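You operate a simulated robot arm through the tools that you are given. There is no shell and no other tool.

You are at the controls of a simulated two-armed robot. One attempt, no reset.

Task
The mixer tripped: reset the overload, then finish the mix at 600 rpm.
Fine: mains off before the white door opens, door shut before mains on; run till the lumps read 0 %, hands out of the drum, halt; mains off at the end.

It is judged by the outcome, as a careful person would: the job done as asked, and still so three seconds after it is handed in. It fails if anything else is knocked over, pushed out of place, dropped, spilled or broken.

Robot
Two 7-joint arms with four-finger grippers on one trunk, on a base that moves. Base frame: it is fixed to the floor where the robot stands at the start and does not move with it; the origin is under the middle of the robot, x ahead of it, y to its left, z up. Lengths are in m, angles in rad, forces in N, time in s.
The left shoulder is at the start at [0.04, 0.181, 1.13], the right one opposite. With the tool pointing down near the work surface each hand reaches from about 0.1 to 0.78 m from the robot's upright axis, wherever it stands, measured 20 degrees to its own side. Places, roughly: bearing nut [-0.9, 1.5, 1.1]; black thumbscrew [-0.8, 1.5, 0.9]; fall dial [-1.3, 1.2, 1]; grease dial [-0.9, 1.4, 1.1]; mains switch [-1.3, 1.1, 0.6]; overload button [-1.2, 1.2, 0.8]; splash ring [-0.8, 1.5, 0.9]; strap tab [-1.9, 0.4, 0.6]; white door [-1.3, 1.2, 0.7]; yellow buckle [-1.9, 0.3, 0.6]; yellow sleeve [-0.8, 1.5, 0.5]. Payload 3.67 kg a hand.
The TCP of each hand is the grasp point between the finger pads, 0.028 m short of the fingertips. In the tool frame z runs along the fingers and y along their closing line. The gripper opens to 0.112 m; its body begins 0.073 m behind the TCP.
Orientation is told as [roll, pitch, yaw] about the base's x, y, z axes, in that order, counted from this pose: with the fingers straight down and closing along the base's y, the tool's x points along the base's -x, its y along +y and its z along -z.

Tools
- The arms move only by the tool jog_arm. It takes "left_increments", "right_increments" or both (then of equal length, played together; a hand with none holds still); each is a list of rows, each a list of 6 numbers: the shift along the tool's x, y, z in units of 40 mm (1.0 is 40 mm), then the turn, a rotation vector about the tool's x, y, z in units of 5 degrees (1.0 is 5 degrees). In form: [[tx, ty, tz, rx, ry, rz], ...]. A call has 1 to 20 rows; each row shifts and turns the commanded pose from where the row before left it, along the tool's axes as they then stand. "left_fingers" and "right_fingers" are, for a hand that has rows, the opening, from 0 (shut) to 1 (fully open), set as the call begins (left out, the last holds). A call with a number of a shift or a turn outside -1 to 1 is refused whole. A row lasts 0.2 s, in which the tool goes at most 0.05 m and 0.15 rad; a call with a longer step from one row to the next is refused whole, and so is a gripper value outside its range. Where a pose cannot be reached the arm comes as near as it can. A force on the tool above 90 N (or 10 N above the force at the start of the call, whichever is more), or a blocked arm, ends the call early, and 0.2 s more pass. The fingers move at their own pace (about 0.0724 m/s each) and stop on an object; they squeeze with about 29 N. The grip force told is the motor's: it shows also when the fingers shut on nothing. Time passes only in rows, and 0.2 s behind the last, so rows that do not move let the fingers close. The reply holds the time, the measured pose of the TCP, the force on the tool along the base axes, the opening and the grip force, in the units named above and with some noise, with the torque about the TCP (base axes, N m) and any sound that the robot's microphone picked up, and new pictures: "pictures" is both (left out), scene, wrist or none (wrist: the cameras of the hands that moved).
- Cameras (640 x 400 px; columns grow to the right, rows downward): "scene" is now at [0.1049, 0.0057, 1.3484]; the picture's right is [0.10, -0.99, 0.00], its down [-0.66, -0.07, -0.75] and it looks along [0.74, 0.08, -0.67] (base axes); focal length 248 px, centre (320, 200). "left" rides on the left gripper at [0.06, 0.018, -0.104] in its tool frame; the picture's right is [-0.29, 0.96, 0.00], its down [-0.80, -0.24, -0.55] and it looks along [-0.53, -0.16, 0.83] (tool axes); focal length 234 px, centre (320, 200). "right" rides on the right gripper at [0.06, -0.018, -0.104] in its tool frame; the picture's right is [0.29, 0.96, 0.00], its down [-0.80, 0.24, -0.55] and it looks along [-0.53, 0.16, 0.83] (tool axes); focal length 234 px, centre (320, 200). There is no depth. A picture from a camera that has moved, and an enlarged one, comes with that camera's place and axes in the base frame and with its lens.
- lift_body(by): moves the trunk up (or, below 0, down) by that many m; the arms and the scene camera ride with it, the base frame stays. It gives what a move gives, with no picture.
- steer(legs): drives the robot by 1 to 6 legs, each [ahead, left, turn to the left] in m, m and rad, along the robot's own axes; the way and the turn of a leg run together, so that a leg with both is an arc; at most 1.5 m and 3.142 rad a leg. The arms and the cameras ride along, it lands a little off, and it stops where it bumps. It gives what a move gives, and a new picture of the scene camera.
- turn_head(pan, tilt): turns the head with the scene camera to pan (to the left, within 1.501 rad either way) and tilt (down, from -0.506 to 1.204), counted from straight ahead of the robot. It gives what a move gives, and a new picture of the scene camera.
- inspect(camera, box): a new picture of the part [left, top, right, bottom] of that camera's present view, enlarged. The clock stands still meanwhile.
- hand_in(): hands the job in; it is judged then, once.

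Places have to be worked out from the pictures, the camera data and where the tool is seen. Open the grippers and draw the arms clear of the work before you hand the job in, unless the task says otherwise.

The tools are called after "Call:" by a JSON object that holds its "name" and its "arguments". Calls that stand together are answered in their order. jog_arm: Moves the arms, as the interface text tells. Its arguments: {"type":"object","properties":{"left_increments":{"type":"array"},"left_fingers":{"type":"number"},"right_increments":{"type":"array"},"right_fingers":{"type":"number"},"pictures":{"type":"string","enum":["both","scene","wrist","none"]}},"required":[]} The other tools are called the same way: lift_body (by) moves the trunk up or down; steer (legs) drives the base; turn_head (pan, tilt) turns the head that bears the scene camera; inspect (camera, box) takes an enlarged picture of a part of a camera's view; hand_in () hands the job in.

At the start:

```text
clock: 0.0
left_position: [0.5309, 0.2425, 0.8544]
left_ee_rot: [0.0, 0.001, 0.0]
left_force: [-0.9, 0.2, 0.4]
left_torque: [0.03, -0.07, -0.02]
left_grip_width: 0.1117
left_grasp_force: 0.1
right_position: [0.607, -0.2569, 0.801]
right_ee_rot: [0.0, 0.0, 0.001]
right_force: [-0.5, 0.1, 0.0]
right_torque: [-0.01, 0.02, 0.03]
right_grip_width: 0.1116
right_grasp_force: 0.1
trunk travel left (down, up): [-0.25, 0.264]
robot x, y, heading: [0.0042, 0.0039, 0.0]
head pan, tilt (commanded): [0.103, 0.728]
```

scene: 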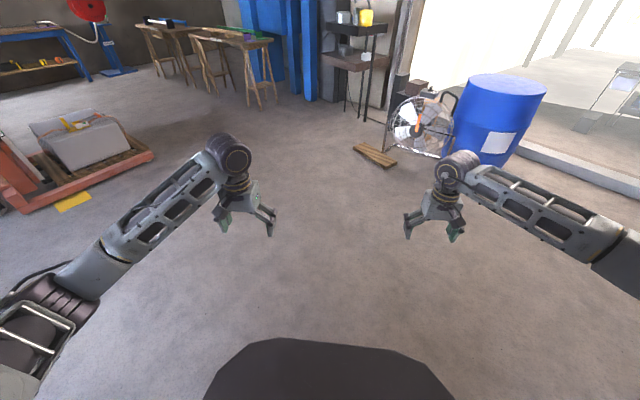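
right: 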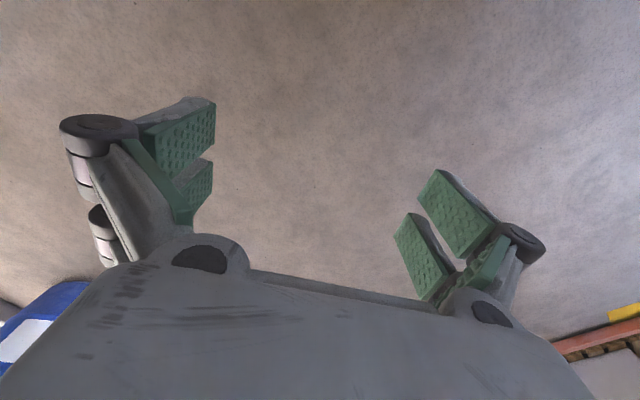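
left: 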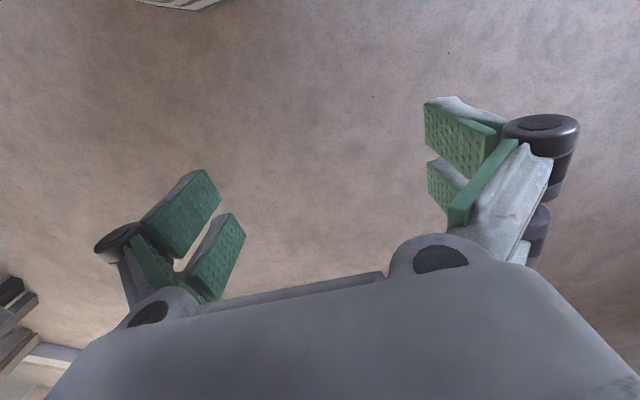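

The start view shows no mixer; by the place list it's behind and to the left. I turn the head far left to look for it.

Call:
{"name": "turn_head", "arguments": {"pan": 1.5, "tilt": 0.4}}

```text
clock: 1.5
left_position: [0.5322, 0.2433, 0.8548]
left_ee_rot: [-0.001, -0.001, 0.0]
left_force: [0.1, -0.1, 0.5]
left_torque: [0.02, 0.0, 0.0]
left_grip_width: 0.1121
left_grasp_force: 0.2
right_position: [0.6064, -0.2569, 0.8001]
right_ee_rot: [0.0, 0.001, -0.001]
right_force: [-0.7, 0.1, -0.3]
right_torque: [0.01, -0.01, 0.03]
right_grip_width: 0.112
right_grasp_force: 0.1
trunk travel left (down, up): [-0.25, 0.264]
robot x, y, heading: [0.0016, -0.002, -0.001]
head pan, tilt (commanded): [1.499, 0.4]
camera scene: at [0.0282, 0.0896, 1.3776], right [1.0, -0.07, 0.0], down [-0.03, -0.39, -0.92], along [0.07, 0.92, -0.39], focal length 248 px, centre (320, 200)
```

scene: 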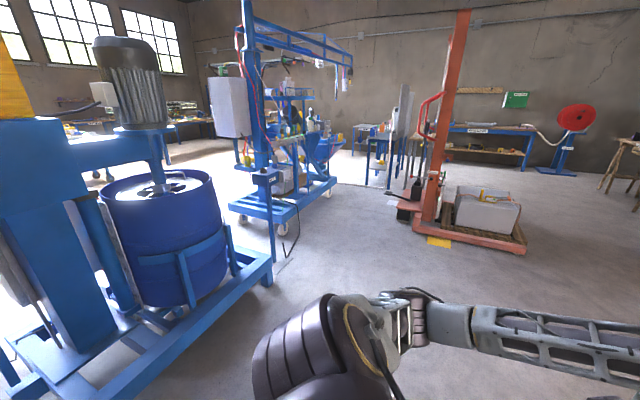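

The mixer stands behind-left, with the drum and motor in view. I turn the robot on the spot to face it; the floor around is clear out to about 1 m.

Call:
{"name": "steer", "arguments": {"legs": [[0, 0, 2.2]]}}

Call:
{"name": "turn_head", "arguments": {"pan": 0.1, "tilt": 0.35}}

```text
clock: 7.7
left_position: [-0.5102, 0.2817, 0.8546]
left_ee_rot: [0.0, 0.002, 2.206]
left_force: [0.1, -0.2, 0.3]
left_torque: [-0.01, 0.02, -0.05]
left_grip_width: 0.1118
left_grasp_force: 0.2
right_position: [-0.1543, 0.6411, 0.8001]
right_ee_rot: [0.0, 0.001, 2.207]
right_force: [-0.1, 0.5, -0.2]
right_torque: [-0.02, -0.01, 0.03]
right_grip_width: 0.1118
right_grasp_force: 0.1
trunk travel left (down, up): [-0.25, 0.264]
robot x, y, heading: [-0.0009, 0.0004, 2.207]
head pan, tilt (commanded): [1.499, 0.4]
camera scene: at [-0.0894, -0.036, 1.3776], right [-0.54, 0.84, 0.0], down [0.33, 0.21, -0.92], along [-0.78, -0.49, -0.39], focal length 248 px, centre (320, 200)
```

scene: 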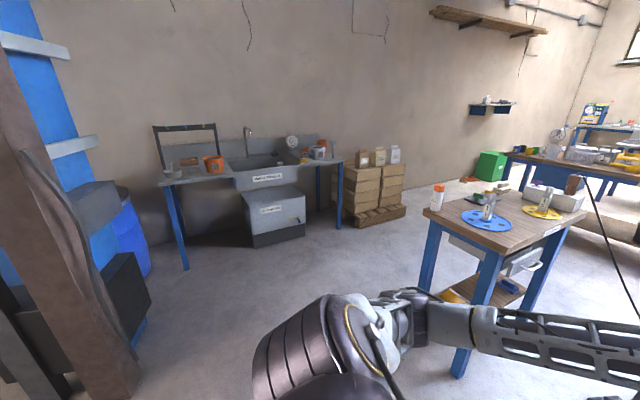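

```text
clock: 9.3
left_position: [-0.5117, 0.2829, 0.8556]
left_ee_rot: [0.0, 0.0, 2.206]
left_force: [0.5, -0.2, -0.3]
left_torque: [0.0, 0.02, 0.04]
left_grip_width: 0.1119
left_grasp_force: 0.1
right_position: [-0.1546, 0.6405, 0.8007]
right_ee_rot: [0.0, -0.001, 2.208]
right_force: [0.1, -0.3, -0.4]
right_torque: [-0.04, -0.02, 0.02]
right_grip_width: 0.1119
right_grasp_force: 0.1
trunk travel left (down, up): [-0.25, 0.264]
robot x, y, heading: [0.0014, -0.0012, 2.207]
head pan, tilt (commanded): [0.099, 0.351]
camera scene: at [-0.0736, 0.0826, 1.3822], right [0.74, 0.67, 0.0], down [0.23, -0.25, -0.94], along [-0.63, 0.7, -0.34], focal length 248 px, centre (320, 200)
```

scene: 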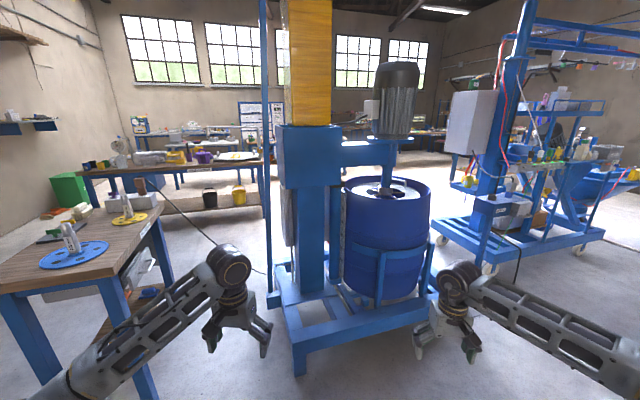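

The mixer's column shows something grey on its left side (px 290,240), likely the control panel facing away to the left. I enlarge that.

Call:
{"name": "inspect", "arguments": {"camera": "scene", "box": [240, 120, 440, 380]}}

Call:
{"name": "inspect", "arguments": {"camera": "scene", "box": [260, 40, 440, 210]}}

```text
1.54 times, centred on (340, 250) of scene
camera zoom: at [-0.0736, 0.0826, 1.3822], right [0.74, 0.67, 0.0], down [0.23, -0.25, -0.94], along [-0.63, 0.7, -0.34], focal length 381 px, centre (289, 123)
```

zoom: 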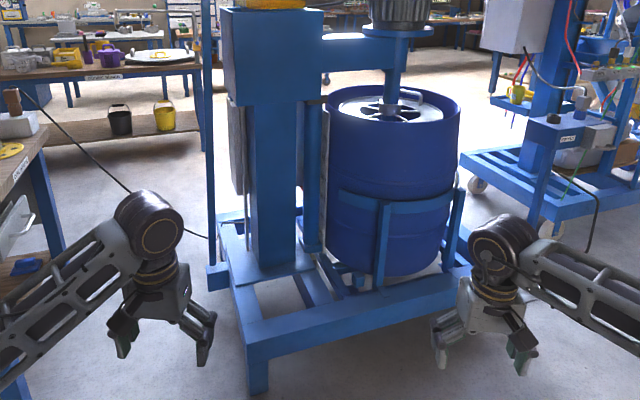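

```text
2.35 times, centred on (350, 125) of scene
camera zoom: at [-0.0736, 0.0826, 1.3822], right [0.74, 0.67, 0.0], down [0.23, -0.25, -0.94], along [-0.63, 0.7, -0.34], focal length 583 px, centre (249, 376)
```

zoom: 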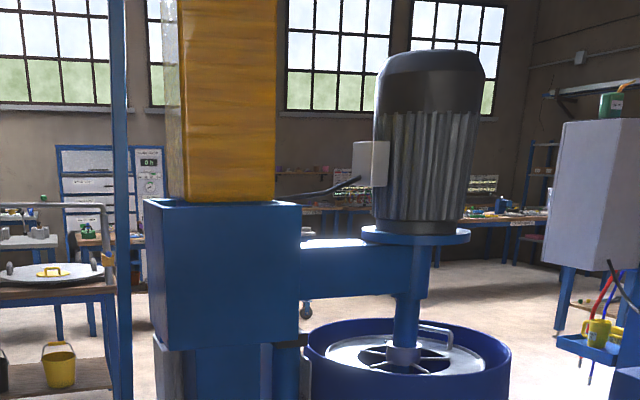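

The panel faces away from me, on the far side of the column (facing roughly (-0.9, 0.43)), so I must drive around the drum end. I look right to check the gap between the mixer and the next machine.

Call:
{"name": "turn_head", "arguments": {"pan": -0.8, "tilt": 0.45}}

```text
clock: 10.5
left_position: [-0.5124, 0.2829, 0.8546]
left_ee_rot: [0.0, -0.001, 2.207]
left_force: [-0.3, -0.3, -0.4]
left_torque: [0.0, 0.02, 0.02]
left_grip_width: 0.1121
left_grasp_force: 0.0
right_position: [-0.1549, 0.6397, 0.8007]
right_ee_rot: [0.002, -0.002, 2.208]
right_force: [-0.5, -0.3, 0.3]
right_torque: [-0.03, -0.02, 0.01]
right_grip_width: 0.1119
right_grasp_force: 0.1
trunk travel left (down, up): [-0.25, 0.264]
robot x, y, heading: [-0.0028, 0.001, 2.208]
head pan, tilt (commanded): [-0.799, 0.45]
camera scene: at [0.0038, 0.1043, 1.373], right [0.99, -0.16, 0.0], down [-0.07, -0.43, -0.9], along [0.15, 0.89, -0.44], focal length 248 px, centre (320, 200)
```

scene: 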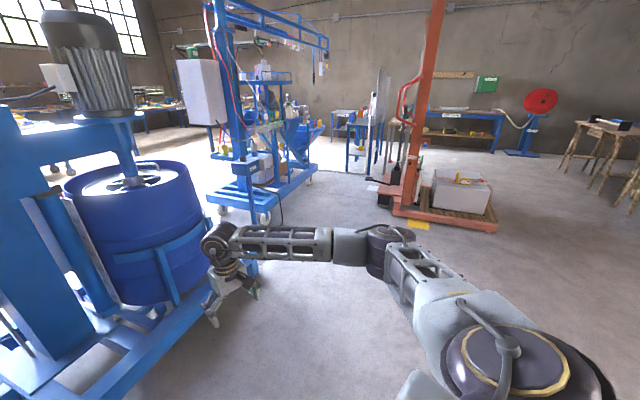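

The right-hand gap (mixer corner about (-0.3,1.7) to machine wheel about (-0.2,2.5)) is roughly 0.8 m. I look at the left-hand gap between the mixer and the tool table for comparison.

Call:
{"name": "turn_head", "arguments": {"pan": 0.5, "tilt": 0.55}}

```text
clock: 11.9
left_position: [-0.5123, 0.2836, 0.8537]
left_ee_rot: [0.0, 0.0, 2.209]
left_force: [0.2, 0.7, 0.2]
left_torque: [0.0, -0.01, -0.02]
left_grip_width: 0.1118
left_grasp_force: 0.1
right_position: [-0.1547, 0.6408, 0.8004]
right_ee_rot: [0.001, 0.0, 2.209]
right_force: [0.4, -0.1, 0.0]
right_torque: [0.0, -0.02, 0.01]
right_grip_width: 0.1122
right_grasp_force: 0.1
trunk travel left (down, up): [-0.25, 0.264]
robot x, y, heading: [-0.0023, -0.0014, 2.207]
head pan, tilt (commanded): [0.499, 0.55]
camera scene: at [-0.0924, 0.0515, 1.3639], right [0.42, 0.91, 0.0], down [0.47, -0.22, -0.85], along [-0.77, 0.36, -0.52], focal length 248 px, centre (320, 200)
```

scene: 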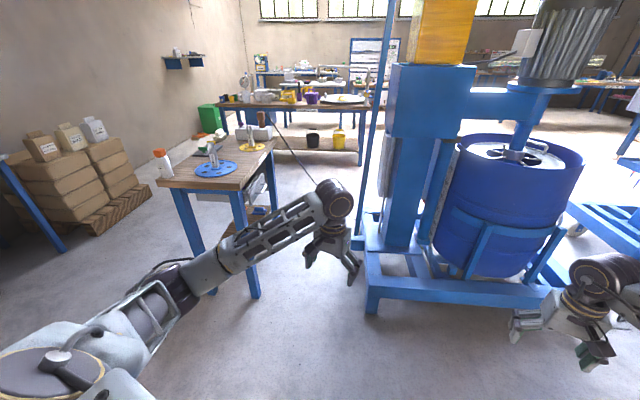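

The left gap to the tool table is about 0.65 m and a pedestal post seems to stand in the right gap, so the roomiest route is around the left of the tool table (about 1.1 m between it and the pallet/sink). First I tuck both hands in and up for driving.

Call:
{"name": "jog_arm", "arguments": {"left_increments": [[0.9, 0, -0.6, 0, 0, 0], [0.9, 0, -0.6, 0, 0, 0], [0.9, 0, -0.6, 0, 0, 0], [0.9, 0, -0.6, 0, 0, 0], [0.9, 0, -0.6, 0, 0, 0], [0.9, 0, -0.6, 0, 0, 0]], "right_increments": [[0.9, 0, -0.6, 0, 0, 0], [0.9, 0, -0.6, 0, 0, 0], [0.9, 0, -0.6, 0, 0, 0], [0.9, 0, -0.6, 0, 0, 0], [0.9, 0, -0.6, 0, 0, 0], [0.9, 0, -0.6, 0, 0, 0]], "pictures": "scene"}}

Call:
{"name": "turn_head", "arguments": {"pan": 1.0, "tilt": 0.55}}

Call:
{"name": "turn_head", "arguments": {"pan": -0.6, "tilt": 0.5}}

```text
clock: 13.3
left_position: [-0.3849, 0.114, 1.0013]
left_ee_rot: [0.002, 0.001, 2.206]
left_force: [0.8, -0.3, 0.0]
left_torque: [-0.01, 0.0, -0.01]
left_grip_width: 0.1119
left_grasp_force: 0.0
left hand out of reach, approached as far as the arm can: row 6
right_position: [-0.0241, 0.4644, 0.9463]
right_ee_rot: [0.001, 0.0, 2.207]
right_force: [0.0, -0.1, -0.1]
right_torque: [0.02, 0.01, 0.0]
right_grip_width: 0.1121
right_grasp_force: 0.1
trunk travel left (down, up): [-0.25, 0.264]
robot x, y, heading: [-0.0028, 0.0025, 2.211]
head pan, tilt (commanded): [0.499, 0.55]
camera scene: at [-0.0908, 0.0497, 1.3641], right [0.42, 0.91, 0.0], down [0.47, -0.22, -0.85], along [-0.77, 0.36, -0.52], focal length 248 px, centre (320, 200)
```

scene: 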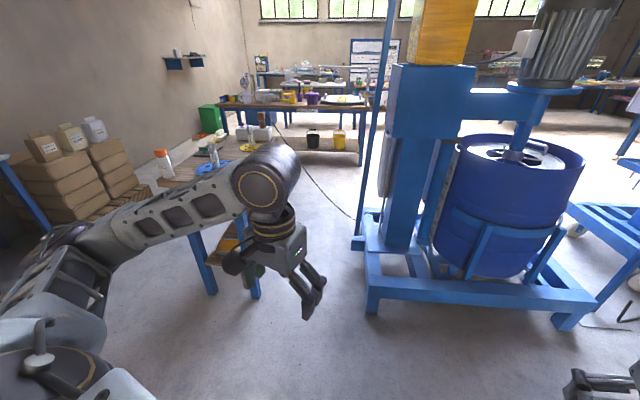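

```text
clock: 14.3
left_position: [-0.3854, 0.1162, 0.9996]
left_ee_rot: [0.001, 0.003, 2.208]
left_force: [0.4, 0.4, 0.2]
left_torque: [-0.01, -0.02, -0.01]
left_grip_width: 0.112
left_grasp_force: 0.3
right_position: [-0.0253, 0.4653, 0.9455]
right_ee_rot: [0.0, -0.001, 2.208]
right_force: [0.4, 0.2, -0.1]
right_torque: [-0.02, -0.01, 0.0]
right_grip_width: 0.1117
right_grasp_force: 0.0
trunk travel left (down, up): [-0.25, 0.264]
robot x, y, heading: [-0.0015, -0.0001, 2.207]
head pan, tilt (commanded): [1.0, 0.55]
camera scene: at [-0.1003, 0.0074, 1.364], right [-0.06, 1.0, 0.0], down [0.52, 0.03, -0.85], along [-0.85, -0.06, -0.52], focal length 248 px, centre (320, 200)
```

scene: 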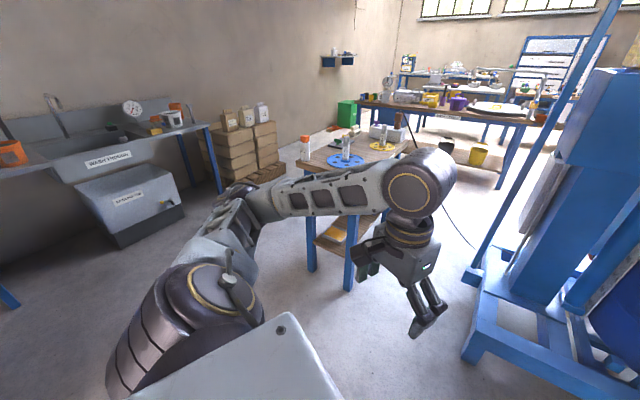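

```text
clock: 15.9
left_position: [-0.3861, 0.1163, 1.0008]
left_ee_rot: [0.0, 0.004, 2.208]
left_force: [0.4, 0.0, 0.3]
left_torque: [0.02, 0.06, -0.01]
left_grip_width: 0.1119
left_grasp_force: 0.1
right_position: [-0.0248, 0.4658, 0.9457]
right_ee_rot: [0.0, -0.001, 2.209]
right_force: [-0.6, -0.4, 0.3]
right_torque: [0.0, 0.01, -0.04]
right_grip_width: 0.1122
right_grasp_force: 0.0
trunk travel left (down, up): [-0.25, 0.264]
robot x, y, heading: [0.0026, -0.002, 2.209]
head pan, tilt (commanded): [-0.6, 0.499]
camera scene: at [-0.0143, 0.1044, 1.3685], right [1.0, 0.04, 0.0], down [0.02, -0.48, -0.88], along [-0.03, 0.88, -0.48], focal length 248 px, centre (320, 200)
```

scene: 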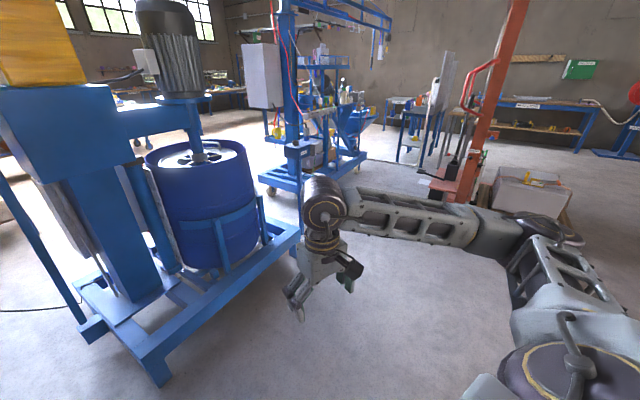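

A small pedestal with a labelled box stands right between the mixer and the next machine, so the right side is indeed tight. I enlarge it to read it.

Call:
{"name": "inspect", "arguments": {"camera": "scene", "box": [230, 60, 350, 300]}}

Call:
{"name": "inspect", "arguments": {"camera": "scene", "box": [0, 60, 240, 240]}}

```text
1.67 times, centred on (290, 180) of scene
camera zoom: at [-0.0143, 0.1044, 1.3685], right [1.0, 0.04, 0.0], down [0.02, -0.48, -0.88], along [-0.03, 0.88, -0.48], focal length 413 px, centre (370, 233)
```

zoom: 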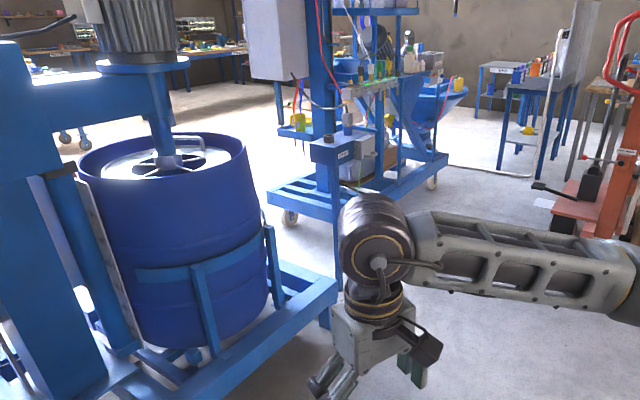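

```text
2.22 times, centred on (120, 150) of scene
camera zoom: at [-0.0143, 0.1044, 1.3685], right [1.0, 0.04, 0.0], down [0.02, -0.48, -0.88], along [-0.03, 0.88, -0.48], focal length 551 px, centre (764, 311)
```

zoom: 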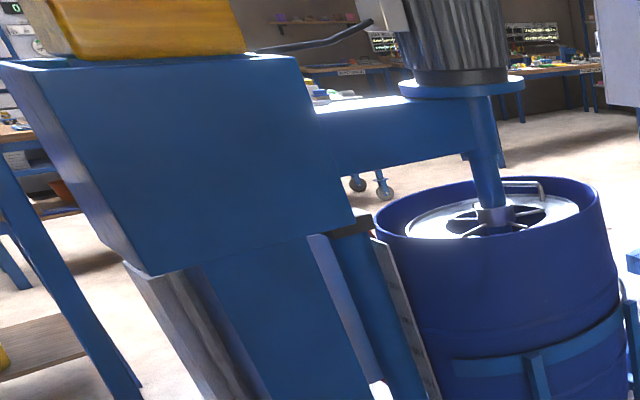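

The labels belong to a different machine, so I'll take the left route. I raise the trunk so the elbows clear the tables, and look down at my own base to learn its footprint.

Call:
{"name": "lift_body", "arguments": {"by": 0.25}}

Call:
{"name": "turn_head", "arguments": {"pan": 0.0, "tilt": 1.2}}

Call:
{"name": "turn_head", "arguments": {"pan": 1.5, "tilt": 0.9}}

```text
clock: 18.5
left_position: [-0.3857, 0.1155, 1.2512]
left_ee_rot: [0.001, 0.004, 2.208]
left_force: [-0.4, -0.9, -1.3]
left_torque: [-0.02, 0.01, 0.01]
left_grip_width: 0.112
left_grasp_force: 0.1
right_position: [-0.025, 0.466, 1.1962]
right_ee_rot: [-0.001, 0.001, 2.209]
right_force: [-0.3, -0.1, -0.1]
right_torque: [0.01, 0.02, 0.0]
right_grip_width: 0.1119
right_grasp_force: 0.1
trunk travel left (down, up): [-0.5, 0.014]
robot x, y, heading: [-0.002, -0.0021, 2.209]
head pan, tilt (commanded): [-0.6, 0.499]
```

```text
clock: 19.6
left_position: [-0.3859, 0.1153, 1.2503]
left_ee_rot: [-0.001, 0.004, 2.208]
left_force: [0.6, -0.1, -0.7]
left_torque: [0.01, 0.01, 0.0]
left_grip_width: 0.1122
left_grasp_force: 0.0
right_position: [-0.0247, 0.466, 1.1958]
right_ee_rot: [0.001, -0.001, 2.209]
right_force: [1.0, 0.3, 0.0]
right_torque: [0.01, -0.02, -0.03]
right_grip_width: 0.1123
right_grasp_force: 0.1
trunk travel left (down, up): [-0.5, 0.014]
robot x, y, heading: [-0.0009, -0.0006, 2.208]
head pan, tilt (commanded): [0.0, 1.201]
camera scene: at [-0.0442, 0.0586, 1.5646], right [0.8, 0.59, 0.0], down [0.55, -0.75, -0.36], along [-0.22, 0.29, -0.93], focal length 248 px, centre (320, 200)
```

scene: 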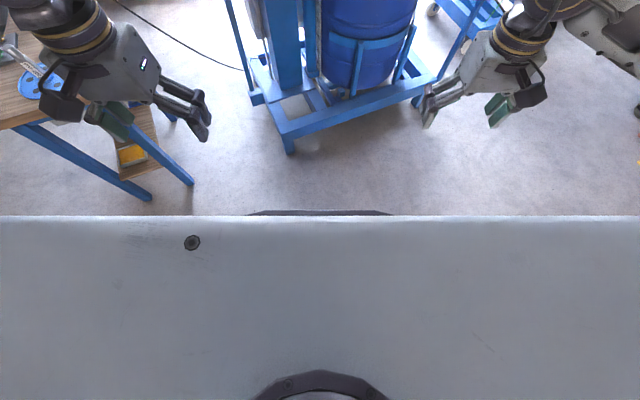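

```text
clock: 21.2
left_position: [-0.3863, 0.1162, 1.2496]
left_ee_rot: [0.001, 0.003, 2.21]
left_force: [0.8, 0.2, 0.4]
left_torque: [0.01, 0.02, 0.0]
left_grip_width: 0.1116
left_grasp_force: 0.0
right_position: [-0.0243, 0.4664, 1.1946]
right_ee_rot: [0.003, 0.0, 2.208]
right_force: [0.9, -0.3, 0.1]
right_torque: [0.02, 0.01, -0.02]
right_grip_width: 0.1119
right_grasp_force: 0.0
trunk travel left (down, up): [-0.5, 0.014]
robot x, y, heading: [0.0005, 0.0018, 2.208]
head pan, tilt (commanded): [1.499, 0.901]
camera scene: at [-0.0748, -0.0268, 1.5844], right [-0.53, 0.84, 0.0], down [0.66, 0.42, -0.62], along [-0.52, -0.33, -0.78], focal length 248 px, centre (320, 200)
```

scene: 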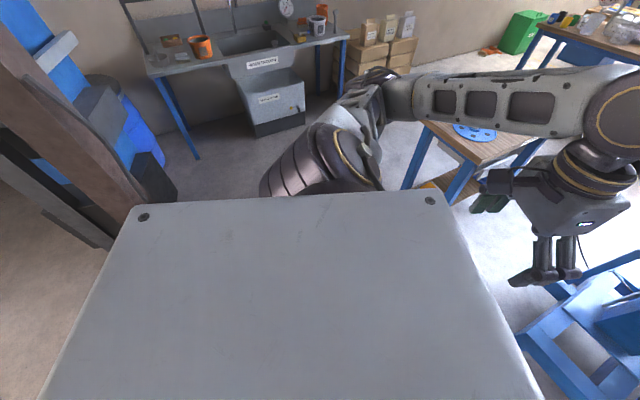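

The trunk plate hides the base, but there's nothing within about 1.3 m on my left except a brown column further back. I turn to face along the lane (heading about 2.65), then look left before strafing.

Call:
{"name": "steer", "arguments": {"legs": [[0, 0, 0.447]]}}

Call:
{"name": "turn_head", "arguments": {"pan": 1.5, "tilt": 0.5}}

```text
clock: 23.0
left_position: [-0.3987, -0.0602, 1.2505]
left_ee_rot: [0.0, 0.005, 2.65]
left_force: [0.1, 0.3, 0.3]
left_torque: [-0.02, 0.01, 0.02]
left_grip_width: 0.112
left_grasp_force: 0.1
right_position: [-0.2215, 0.4108, 1.1959]
right_ee_rot: [0.0, 0.0, 2.651]
right_force: [-0.1, 0.5, -0.9]
right_torque: [-0.03, 0.0, -0.01]
right_grip_width: 0.1123
right_grasp_force: 0.0
trunk travel left (down, up): [-0.5, 0.014]
robot x, y, heading: [0.0005, 0.0018, 2.651]
head pan, tilt (commanded): [1.499, 0.901]
camera scene: at [-0.0571, -0.0568, 1.5844], right [-0.85, 0.53, 0.0], down [0.42, 0.66, -0.62], along [-0.33, -0.53, -0.78], focal length 248 px, centre (320, 200)
```

scene: 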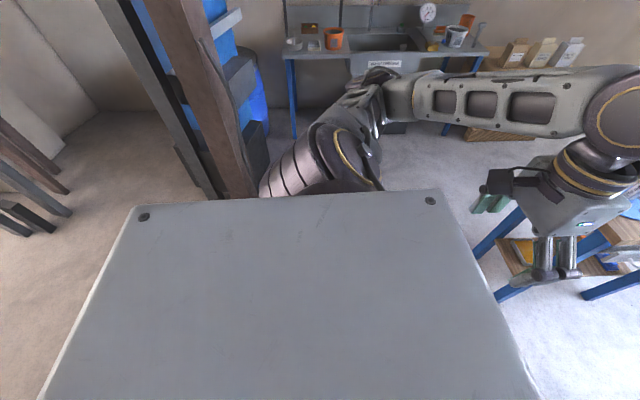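

```text
clock: 23.9
left_position: [-0.4005, -0.0596, 1.249]
left_ee_rot: [0.001, 0.003, 2.65]
left_force: [0.6, 0.1, 0.3]
left_torque: [0.03, -0.03, -0.03]
left_grip_width: 0.112
left_grasp_force: 0.0
right_position: [-0.2217, 0.4098, 1.1952]
right_ee_rot: [-0.001, -0.001, 2.648]
right_force: [-0.5, 0.4, 0.4]
right_torque: [-0.02, 0.01, 0.0]
right_grip_width: 0.1122
right_grasp_force: 0.1
trunk travel left (down, up): [-0.5, 0.014]
robot x, y, heading: [-0.0002, -0.0003, 2.65]
head pan, tilt (commanded): [1.499, 0.499]
camera scene: at [-0.0654, -0.0701, 1.6182], right [-0.85, 0.53, 0.0], down [0.26, 0.41, -0.88], along [-0.47, -0.74, -0.48], focal length 248 px, centre (320, 200)
```

scene: 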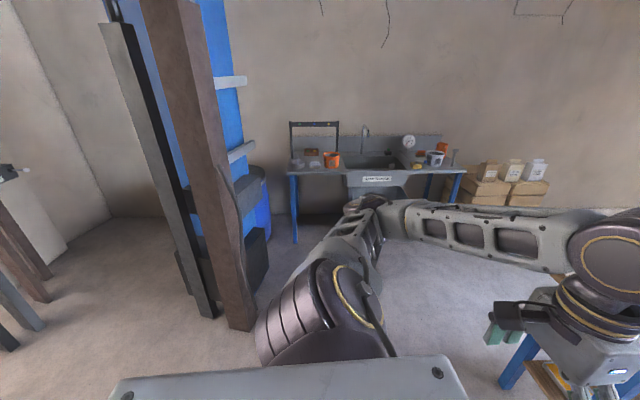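

The wooden post's foot is at about (-0.18,-1.30), so I go forward a bit while strafing left: to about 0.45 ahead and 1.35 left, clear of both the post and the table corner.

Call:
{"name": "steer", "arguments": {"legs": [[0.35, 0.55, 0], [0.1, 0.8, 0]]}}

Call:
{"name": "turn_head", "arguments": {"pan": 0.0, "tilt": 0.5}}

```text
clock: 31.6
left_position: [-1.4379, -1.0685, 1.2493]
left_ee_rot: [0.0, 0.004, 2.657]
left_force: [0.5, 0.2, 0.4]
left_torque: [-0.01, 0.03, 0.01]
left_grip_width: 0.112
left_grasp_force: 0.0
right_position: [-1.265, -0.596, 1.1949]
right_ee_rot: [-0.001, 0.0, 2.659]
right_force: [-1.1, -0.5, 0.2]
right_torque: [0.02, 0.0, 0.01]
right_grip_width: 0.1119
right_grasp_force: 0.0
trunk travel left (down, up): [-0.5, 0.014]
robot x, y, heading: [-1.0457, -1.0021, 2.663]
head pan, tilt (commanded): [1.499, 0.499]
camera scene: at [-1.1052, -1.0755, 1.6183], right [-0.85, 0.53, 0.0], down [0.25, 0.41, -0.88], along [-0.46, -0.75, -0.48], focal length 248 px, centre (320, 200)
```

scene: 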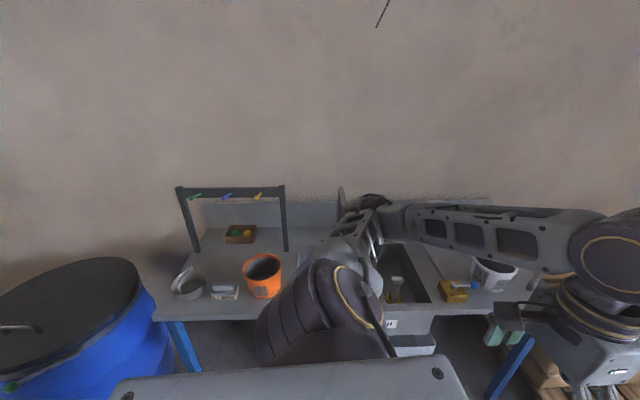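

```text
clock: 33.2
left_position: [-1.4394, -1.0698, 1.2513]
left_ee_rot: [-0.001, 0.004, 2.658]
left_force: [-0.9, -1.0, -1.1]
left_torque: [0.01, 0.05, -0.02]
left_grip_width: 0.1119
left_grasp_force: 0.1
right_position: [-1.2656, -0.5964, 1.1954]
right_ee_rot: [0.0, 0.0, 2.659]
right_force: [-0.1, 0.2, 0.1]
right_torque: [0.0, 0.01, -0.02]
right_grip_width: 0.1121
right_grasp_force: 0.1
trunk travel left (down, up): [-0.5, 0.014]
robot x, y, heading: [-1.0449, -1.0086, 2.658]
head pan, tilt (commanded): [0.0, 0.499]
camera scene: at [-1.1383, -0.9565, 1.6182], right [0.46, 0.89, 0.0], down [0.42, -0.22, -0.88], along [-0.78, 0.41, -0.48], focal length 248 px, centre (320, 200)
```

scene: 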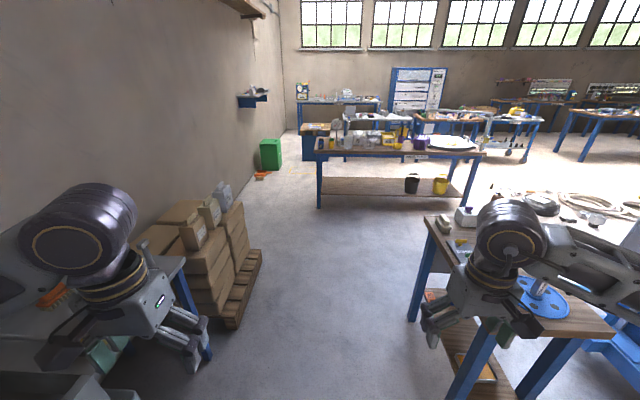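

The lane ahead is clear (pallet edge at about 0.57 m to my left, table about 0.55 m to my right). I drive straight ahead 2.05 m into the aisle beyond the tool table.

Call:
{"name": "steer", "arguments": {"legs": [[1.2, 0, 0], [0.85, 0, 0]]}}

Call:
{"name": "turn_head", "arguments": {"pan": -1.2, "tilt": 0.5}}

```text
clock: 43.7
left_position: [-3.253, -0.1376, 1.2506]
left_ee_rot: [0.0, 0.004, 2.663]
left_force: [0.3, 0.1, -0.5]
left_torque: [0.01, -0.01, -0.01]
left_grip_width: 0.1121
left_grasp_force: 0.1
right_position: [-3.0835, 0.336, 1.1977]
right_ee_rot: [-0.002, 0.0, 2.663]
right_force: [-0.8, 0.4, 0.1]
right_torque: [0.03, 0.02, -0.02]
right_grip_width: 0.1121
right_grasp_force: 0.0
trunk travel left (down, up): [-0.5, 0.014]
robot x, y, heading: [-2.855, -0.0728, 2.66]
head pan, tilt (commanded): [0.0, 0.499]
camera scene: at [-2.9535, -0.0241, 1.6183], right [0.46, 0.89, 0.0], down [0.42, -0.22, -0.88], along [-0.78, 0.4, -0.48], focal length 248 px, centre (320, 200)
```

scene: 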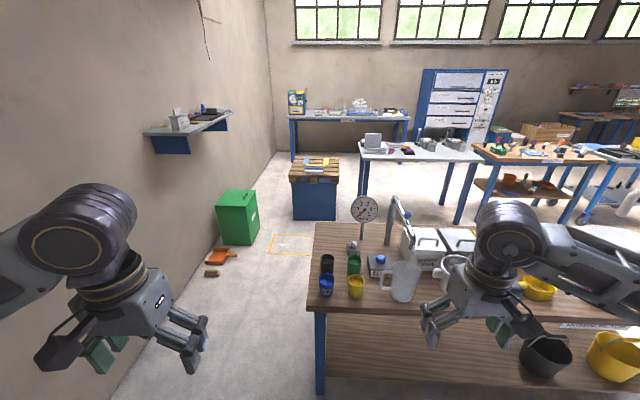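

```text
clock: 45.1
left_position: [-3.2539, -0.1379, 1.2498]
left_ee_rot: [0.0, 0.004, 2.665]
left_force: [0.5, 0.1, -0.3]
left_torque: [0.02, -0.01, 0.02]
left_grip_width: 0.1119
left_grasp_force: 0.0
right_position: [-3.0842, 0.3356, 1.1959]
right_ee_rot: [0.001, 0.0, 2.662]
right_force: [-0.2, -0.6, 1.3]
right_torque: [0.0, -0.02, -0.01]
right_grip_width: 0.1122
right_grasp_force: 0.1
trunk travel left (down, up): [-0.5, 0.014]
robot x, y, heading: [-2.8523, -0.0713, 2.668]
head pan, tilt (commanded): [-1.201, 0.499]
camera scene: at [-2.8638, 0.0249, 1.6182], right [0.99, -0.11, 0.0], down [-0.05, -0.48, -0.88], along [0.09, 0.87, -0.48], focal length 248 px, centre (320, 200)
```

scene: 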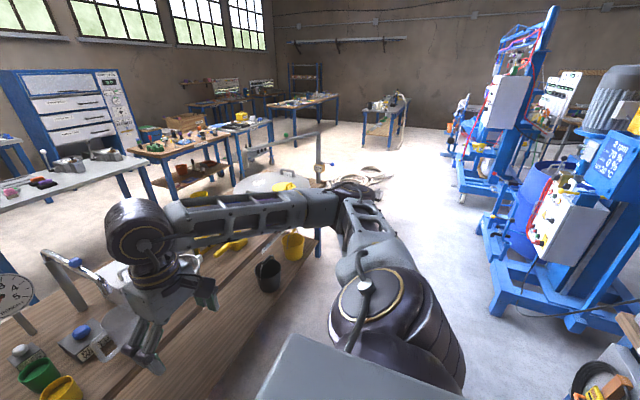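

I'm in the aisle now and the mixer's panel and display are in view at right. I enlarge them to read the display.

Call:
{"name": "inspect", "arguments": {"camera": "scene", "box": [460, 60, 640, 340]}}

Call:
{"name": "inspect", "arguments": {"camera": "scene", "box": [510, 110, 640, 270]}}

```text
1.43 times, centred on (550, 200) of scene
camera zoom: at [-2.8638, 0.0249, 1.6182], right [0.99, -0.11, 0.0], down [-0.05, -0.48, -0.88], along [0.09, 0.87, -0.48], focal length 354 px, centre (-9, 200)
```

zoom: 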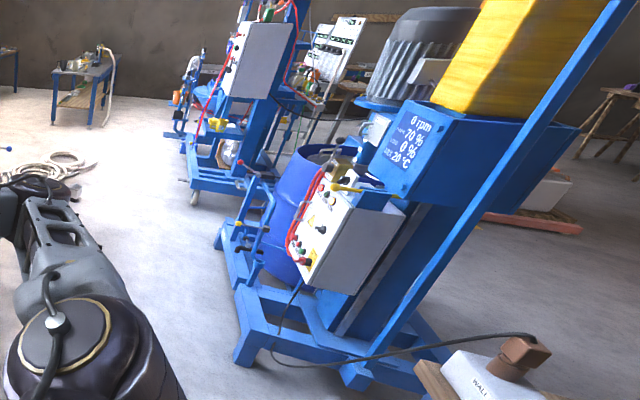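

```text
2.50 times, centred on (575, 190) of scene
camera zoom: at [-2.8638, 0.0249, 1.6182], right [0.99, -0.11, 0.0], down [-0.05, -0.48, -0.88], along [0.09, 0.87, -0.48], focal length 620 px, centre (-318, 225)
```

zoom: 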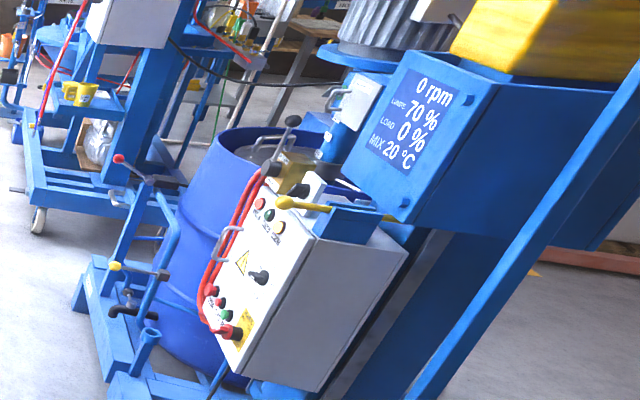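

The display reads 0 rpm, lumps 70 %, load 0 %, mix 20 °C. I strafe right along the aisle about 1.8 m to stand opposite the panel.

Call:
{"name": "steer", "arguments": {"legs": [[0, -1.0, 0], [0, -0.8, 0]]}}

```text
clock: 54.4
left_position: [-2.415, 1.4499, 1.2497]
left_ee_rot: [0.0, 0.003, 2.666]
left_force: [-0.1, -0.1, 0.1]
left_torque: [-0.01, 0.01, 0.0]
left_grip_width: 0.1121
left_grasp_force: 0.1
right_position: [-2.2463, 1.9229, 1.1952]
right_ee_rot: [0.003, 0.0, 2.665]
right_force: [0.2, -0.3, -0.7]
right_torque: [0.02, -0.04, -0.05]
right_grip_width: 0.1122
right_grasp_force: 0.0
trunk travel left (down, up): [-0.5, 0.014]
robot x, y, heading: [-2.0176, 1.5157, 2.663]
head pan, tilt (commanded): [-1.201, 0.499]
camera scene: at [-2.0259, 1.6138, 1.6183], right [0.99, -0.11, 0.0], down [-0.05, -0.48, -0.88], along [0.09, 0.87, -0.48], focal length 248 px, centre (320, 200)
```

scene: 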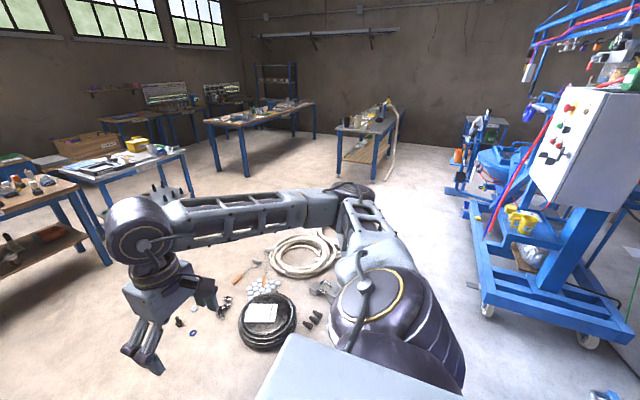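

Floor tools and a coil lie about 1.1 m further on, so I stop here and turn on the spot by about half a turn to face the panel.

Call:
{"name": "steer", "arguments": {"legs": [[0, 0, 3.134]]}}

Call:
{"name": "turn_head", "arguments": {"pan": 0.0, "tilt": 0.5}}

```text
clock: 62.9
left_position: [-1.6184, 1.5718, 1.2509]
left_ee_rot: [-0.001, 0.004, -0.51]
left_force: [0.0, -0.5, 0.5]
left_torque: [-0.01, 0.0, -0.02]
left_grip_width: 0.1119
left_grasp_force: 0.0
right_position: [-1.8032, 1.1035, 1.1961]
right_ee_rot: [-0.001, 0.001, -0.509]
right_force: [0.4, 0.6, -0.7]
right_torque: [-0.02, 0.02, -0.02]
right_grip_width: 0.1121
right_grasp_force: 0.0
trunk travel left (down, up): [-0.5, 0.014]
robot x, y, heading: [-2.017, 1.5181, -0.51]
head pan, tilt (commanded): [-1.201, 0.499]
camera scene: at [-2.0119, 1.4147, 1.6182], right [-0.99, 0.14, 0.0], down [0.07, 0.47, -0.88], along [-0.12, -0.87, -0.48], focal length 248 px, centre (320, 200)
```

scene: 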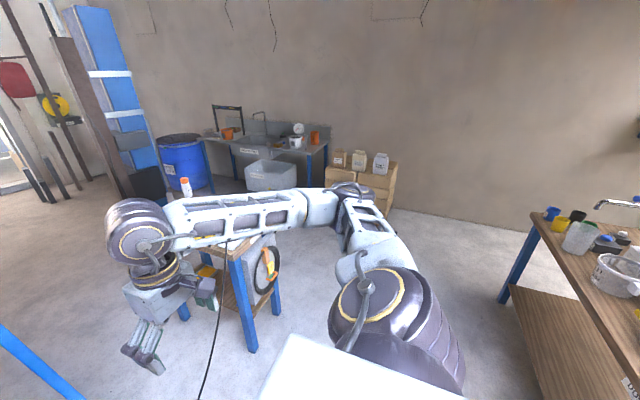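

```text
clock: 64.3
left_position: [-1.6182, 1.5711, 1.2507]
left_ee_rot: [0.0, 0.004, -0.51]
left_force: [-0.5, -0.7, 0.0]
left_torque: [-0.01, -0.01, -0.01]
left_grip_width: 0.1121
left_grasp_force: 0.1
right_position: [-1.8023, 1.103, 1.1953]
right_ee_rot: [-0.001, 0.0, -0.507]
right_force: [0.1, -0.4, -0.2]
right_torque: [0.04, -0.02, -0.02]
right_grip_width: 0.1119
right_grasp_force: 0.0
trunk travel left (down, up): [-0.5, 0.014]
robot x, y, heading: [-2.0194, 1.5154, -0.509]
head pan, tilt (commanded): [0.0, 0.499]
camera scene: at [-1.9199, 1.4605, 1.6182], right [-0.49, -0.87, 0.0], down [-0.42, 0.23, -0.88], along [0.77, -0.43, -0.48], focal length 248 px, centre (320, 200)
```

scene: 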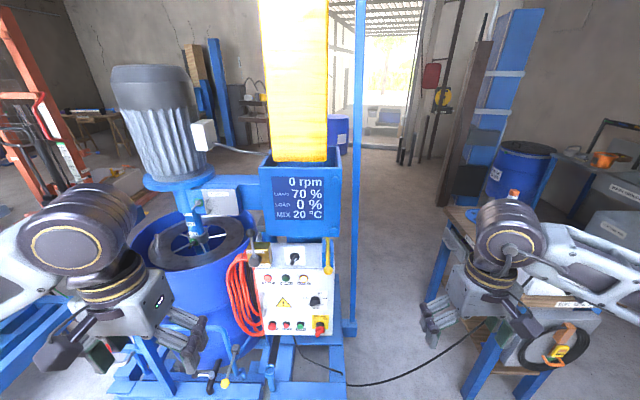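

Now the panel faces me. I enlarge the panel, the display and the drum area to read everything.

Call:
{"name": "inspect", "arguments": {"camera": "scene", "box": [240, 235, 345, 345]}}

Call:
{"name": "inspect", "arguments": {"camera": "scene", "box": [100, 160, 270, 400]}}

Call:
{"name": "inspect", "arguments": {"camera": "scene", "box": [250, 140, 350, 230]}}

Call:
{"name": "inspect", "arguments": {"camera": "scene", "box": [440, 190, 620, 390]}}

```text
3.64 times, centred on (292, 290) of scene
camera zoom: at [-1.9199, 1.4605, 1.6182], right [-0.49, -0.87, 0.0], down [-0.42, 0.23, -0.88], along [0.77, -0.43, -0.48], focal length 901 px, centre (420, -127)
```

zoom: 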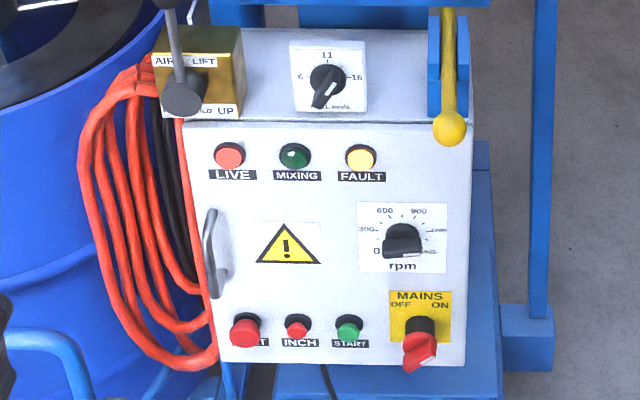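

```text
1.67 times, centred on (185, 280) of scene
camera zoom: at [-1.9199, 1.4605, 1.6182], right [-0.49, -0.87, 0.0], down [-0.42, 0.23, -0.88], along [0.77, -0.43, -0.48], focal length 413 px, centre (545, 67)
```

zoom: 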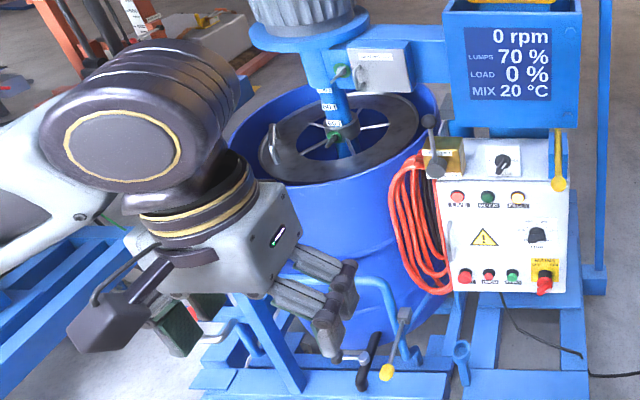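

```text
4.44 times, centred on (300, 185) of scene
camera zoom: at [-1.9199, 1.4605, 1.6182], right [-0.49, -0.87, 0.0], down [-0.42, 0.23, -0.88], along [0.77, -0.43, -0.48], focal length 1102 px, centre (409, 267)
```

zoom: 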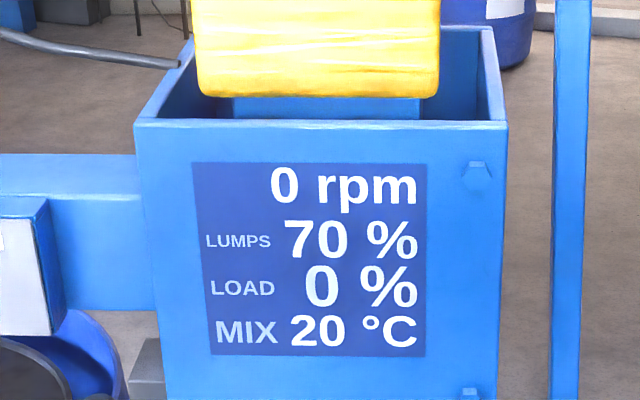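

```text
2.00 times, centred on (530, 290) of scene
camera zoom: at [-1.9199, 1.4605, 1.6182], right [-0.49, -0.87, 0.0], down [-0.42, 0.23, -0.88], along [0.77, -0.43, -0.48], focal length 496 px, centre (-100, 20)
```

zoom: 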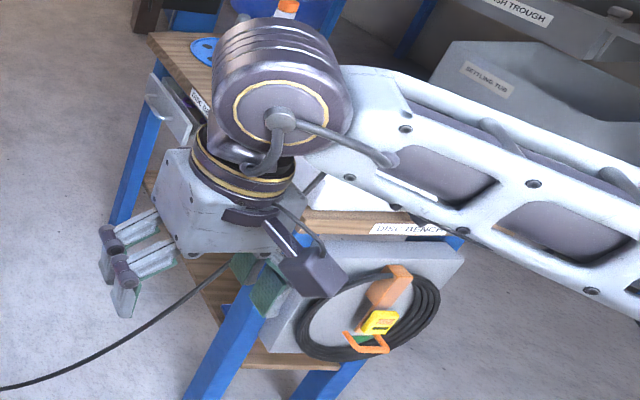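

The panel reads: LIVE, MIXING, FAULT lamps; rpm dial; HALT, INCH, START; MAINS switch; handle at the door's left, so hinges on the right; AIR LIFT lever and fall dial on top. I lower the trunk to work height and look again for a second sight-line.

Call:
{"name": "lift_body", "arguments": {"by": -0.25}}

Call:
{"name": "turn_head", "arguments": {"pan": 0.0, "tilt": 0.6}}

Call:
{"name": "inspect", "arguments": {"camera": "scene", "box": [230, 180, 350, 300]}}

```text
clock: 66.8
left_position: [-1.6179, 1.572, 1.0008]
left_ee_rot: [0.0, 0.003, -0.51]
left_force: [-0.3, -0.1, -0.3]
left_torque: [0.01, 0.01, 0.04]
left_grip_width: 0.1119
left_grasp_force: 0.1
right_position: [-1.8041, 1.1036, 0.9458]
right_ee_rot: [0.0, 0.001, -0.507]
right_force: [-0.2, 0.2, -0.2]
right_torque: [-0.02, 0.03, 0.01]
right_grip_width: 0.1122
right_grasp_force: 0.1
trunk travel left (down, up): [-0.25, 0.264]
robot x, y, heading: [-2.0195, 1.5174, -0.506]
head pan, tilt (commanded): [0.0, 0.499]
```

```text
clock: 67.5
left_position: [-1.6183, 1.5714, 1.0001]
left_ee_rot: [-0.001, 0.003, -0.509]
left_force: [0.3, -0.3, 0.6]
left_torque: [0.03, 0.0, 0.02]
left_grip_width: 0.1119
left_grasp_force: 0.0
right_position: [-1.8034, 1.1037, 0.9465]
right_ee_rot: [-0.002, -0.001, -0.508]
right_force: [0.2, 0.2, 0.5]
right_torque: [-0.01, -0.02, 0.03]
right_grip_width: 0.1118
right_grasp_force: 0.1
trunk travel left (down, up): [-0.25, 0.264]
robot x, y, heading: [-2.0166, 1.5204, -0.513]
head pan, tilt (commanded): [0.0, 0.6]
camera scene: at [-1.9221, 1.4618, 1.3595], right [-0.49, -0.87, 0.0], down [-0.49, 0.28, -0.83], along [0.72, -0.4, -0.56], focal length 248 px, centre (320, 200)
```

scene: 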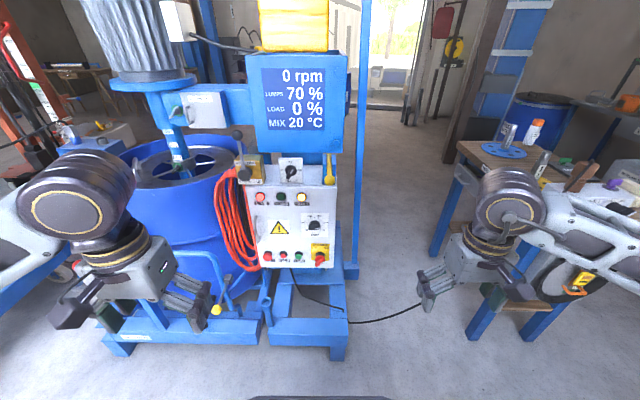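

```text
3.33 times, centred on (290, 240) of scene
camera zoom: at [-1.9221, 1.4618, 1.3595], right [-0.49, -0.87, 0.0], down [-0.49, 0.28, -0.83], along [0.72, -0.4, -0.56], focal length 826 px, centre (420, 67)
```

zoom: 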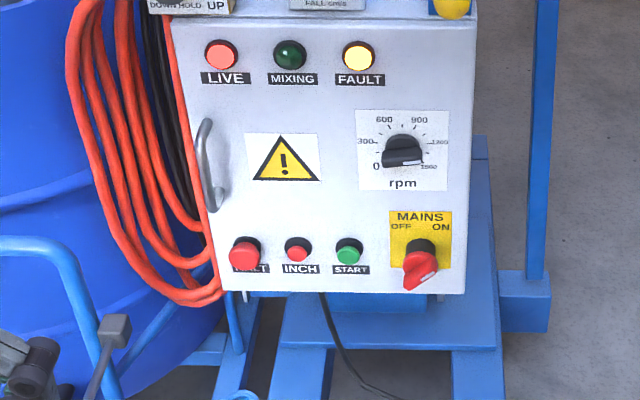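

Triangulating the two views: the door face stands about 0.80 m ahead of my axis, z 0.55–0.95, from 0.06 m right to 0.245 m left; mains switch at z≈0.64 straight ahead. I move 0.1 m nearer and 0.09 m left so the panel is centred, and lower the trunk a bit.

Call:
{"name": "steer", "arguments": {"legs": [[0.1, 0.09, 0]]}}

Call:
{"name": "lift_body", "arguments": {"by": -0.12}}

Call:
{"name": "turn_head", "arguments": {"pan": 0.0, "tilt": 0.6}}

Call:
{"name": "inspect", "arguments": {"camera": "scene", "box": [240, 150, 400, 290]}}

```text
clock: 68.8
left_position: [-1.4891, 1.6015, 1.0005]
left_ee_rot: [0.002, 0.004, -0.508]
left_force: [0.2, -0.3, 0.2]
left_torque: [-0.03, 0.05, -0.01]
left_grip_width: 0.112
left_grasp_force: 0.1
right_position: [-1.6723, 1.134, 0.9459]
right_ee_rot: [-0.001, 0.002, -0.509]
right_force: [0.0, 0.6, 1.7]
right_torque: [0.02, 0.05, -0.03]
right_grip_width: 0.1121
right_grasp_force: 0.0
trunk travel left (down, up): [-0.25, 0.264]
robot x, y, heading: [-1.8857, 1.5475, -0.506]
head pan, tilt (commanded): [0.0, 0.6]
camera scene: at [-1.7912, 1.4922, 1.3593], right [-0.49, -0.87, 0.0], down [-0.49, 0.27, -0.82], along [0.72, -0.4, -0.57], focal length 248 px, centre (320, 200)
```

scene: 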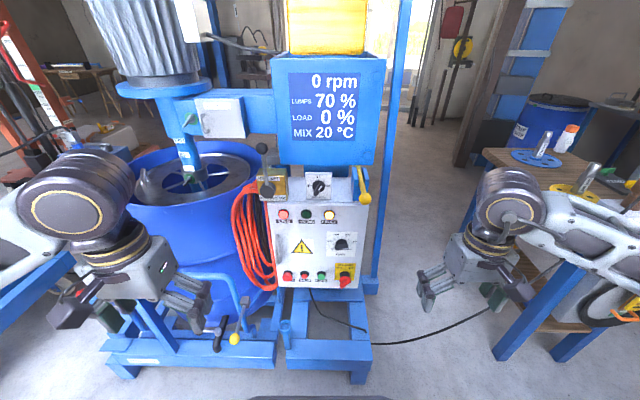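

```text
clock: 70.3
left_position: [-1.4889, 1.6024, 0.881]
left_ee_rot: [0.001, 0.005, -0.509]
left_force: [1.0, 0.2, -0.5]
left_torque: [0.01, 0.01, -0.03]
left_grip_width: 0.112
left_grasp_force: 0.0
right_position: [-1.6721, 1.1334, 0.8252]
right_ee_rot: [-0.001, 0.0, -0.508]
right_force: [0.1, -0.7, -0.2]
right_torque: [0.03, 0.02, -0.01]
right_grip_width: 0.1118
right_grasp_force: 0.0
trunk travel left (down, up): [-0.13, 0.384]
robot x, y, heading: [-1.8881, 1.5464, -0.507]
head pan, tilt (commanded): [0.0, 0.6]
```

```text
clock: 70.9
left_position: [-1.4889, 1.6015, 0.8802]
left_ee_rot: [0.0, 0.003, -0.508]
left_force: [0.0, 0.0, 0.1]
left_torque: [-0.05, 0.0, 0.01]
left_grip_width: 0.112
left_grasp_force: 0.0
right_position: [-1.6733, 1.1337, 0.8259]
right_ee_rot: [0.0, 0.0, -0.508]
right_force: [0.2, 1.5, 0.3]
right_torque: [0.0, -0.02, 0.0]
right_grip_width: 0.112
right_grasp_force: 0.0
trunk travel left (down, up): [-0.13, 0.384]
robot x, y, heading: [-1.8863, 1.5443, -0.511]
head pan, tilt (commanded): [0.0, 0.6]
camera scene: at [-1.7921, 1.4921, 1.239], right [-0.49, -0.87, 0.0], down [-0.49, 0.27, -0.82], along [0.72, -0.4, -0.57], focal length 248 px, centre (320, 200)
```

scene: 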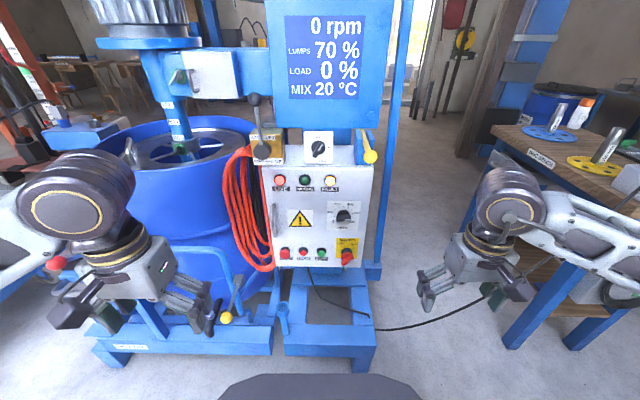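

```text
2.86 times, centred on (320, 220) of scene
camera zoom: at [-1.7921, 1.4921, 1.239], right [-0.49, -0.87, 0.0], down [-0.49, 0.27, -0.82], along [0.72, -0.4, -0.57], focal length 708 px, centre (320, 143)
```

zoom: 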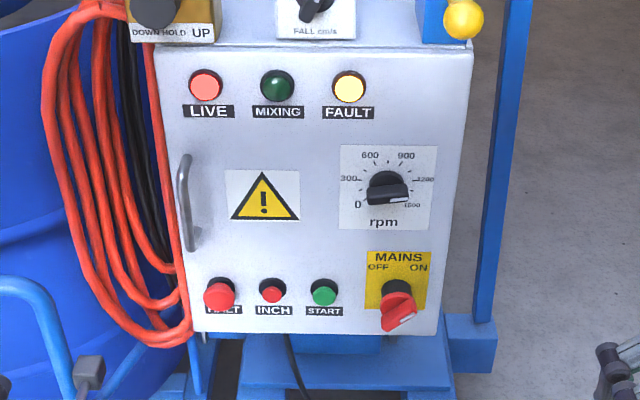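

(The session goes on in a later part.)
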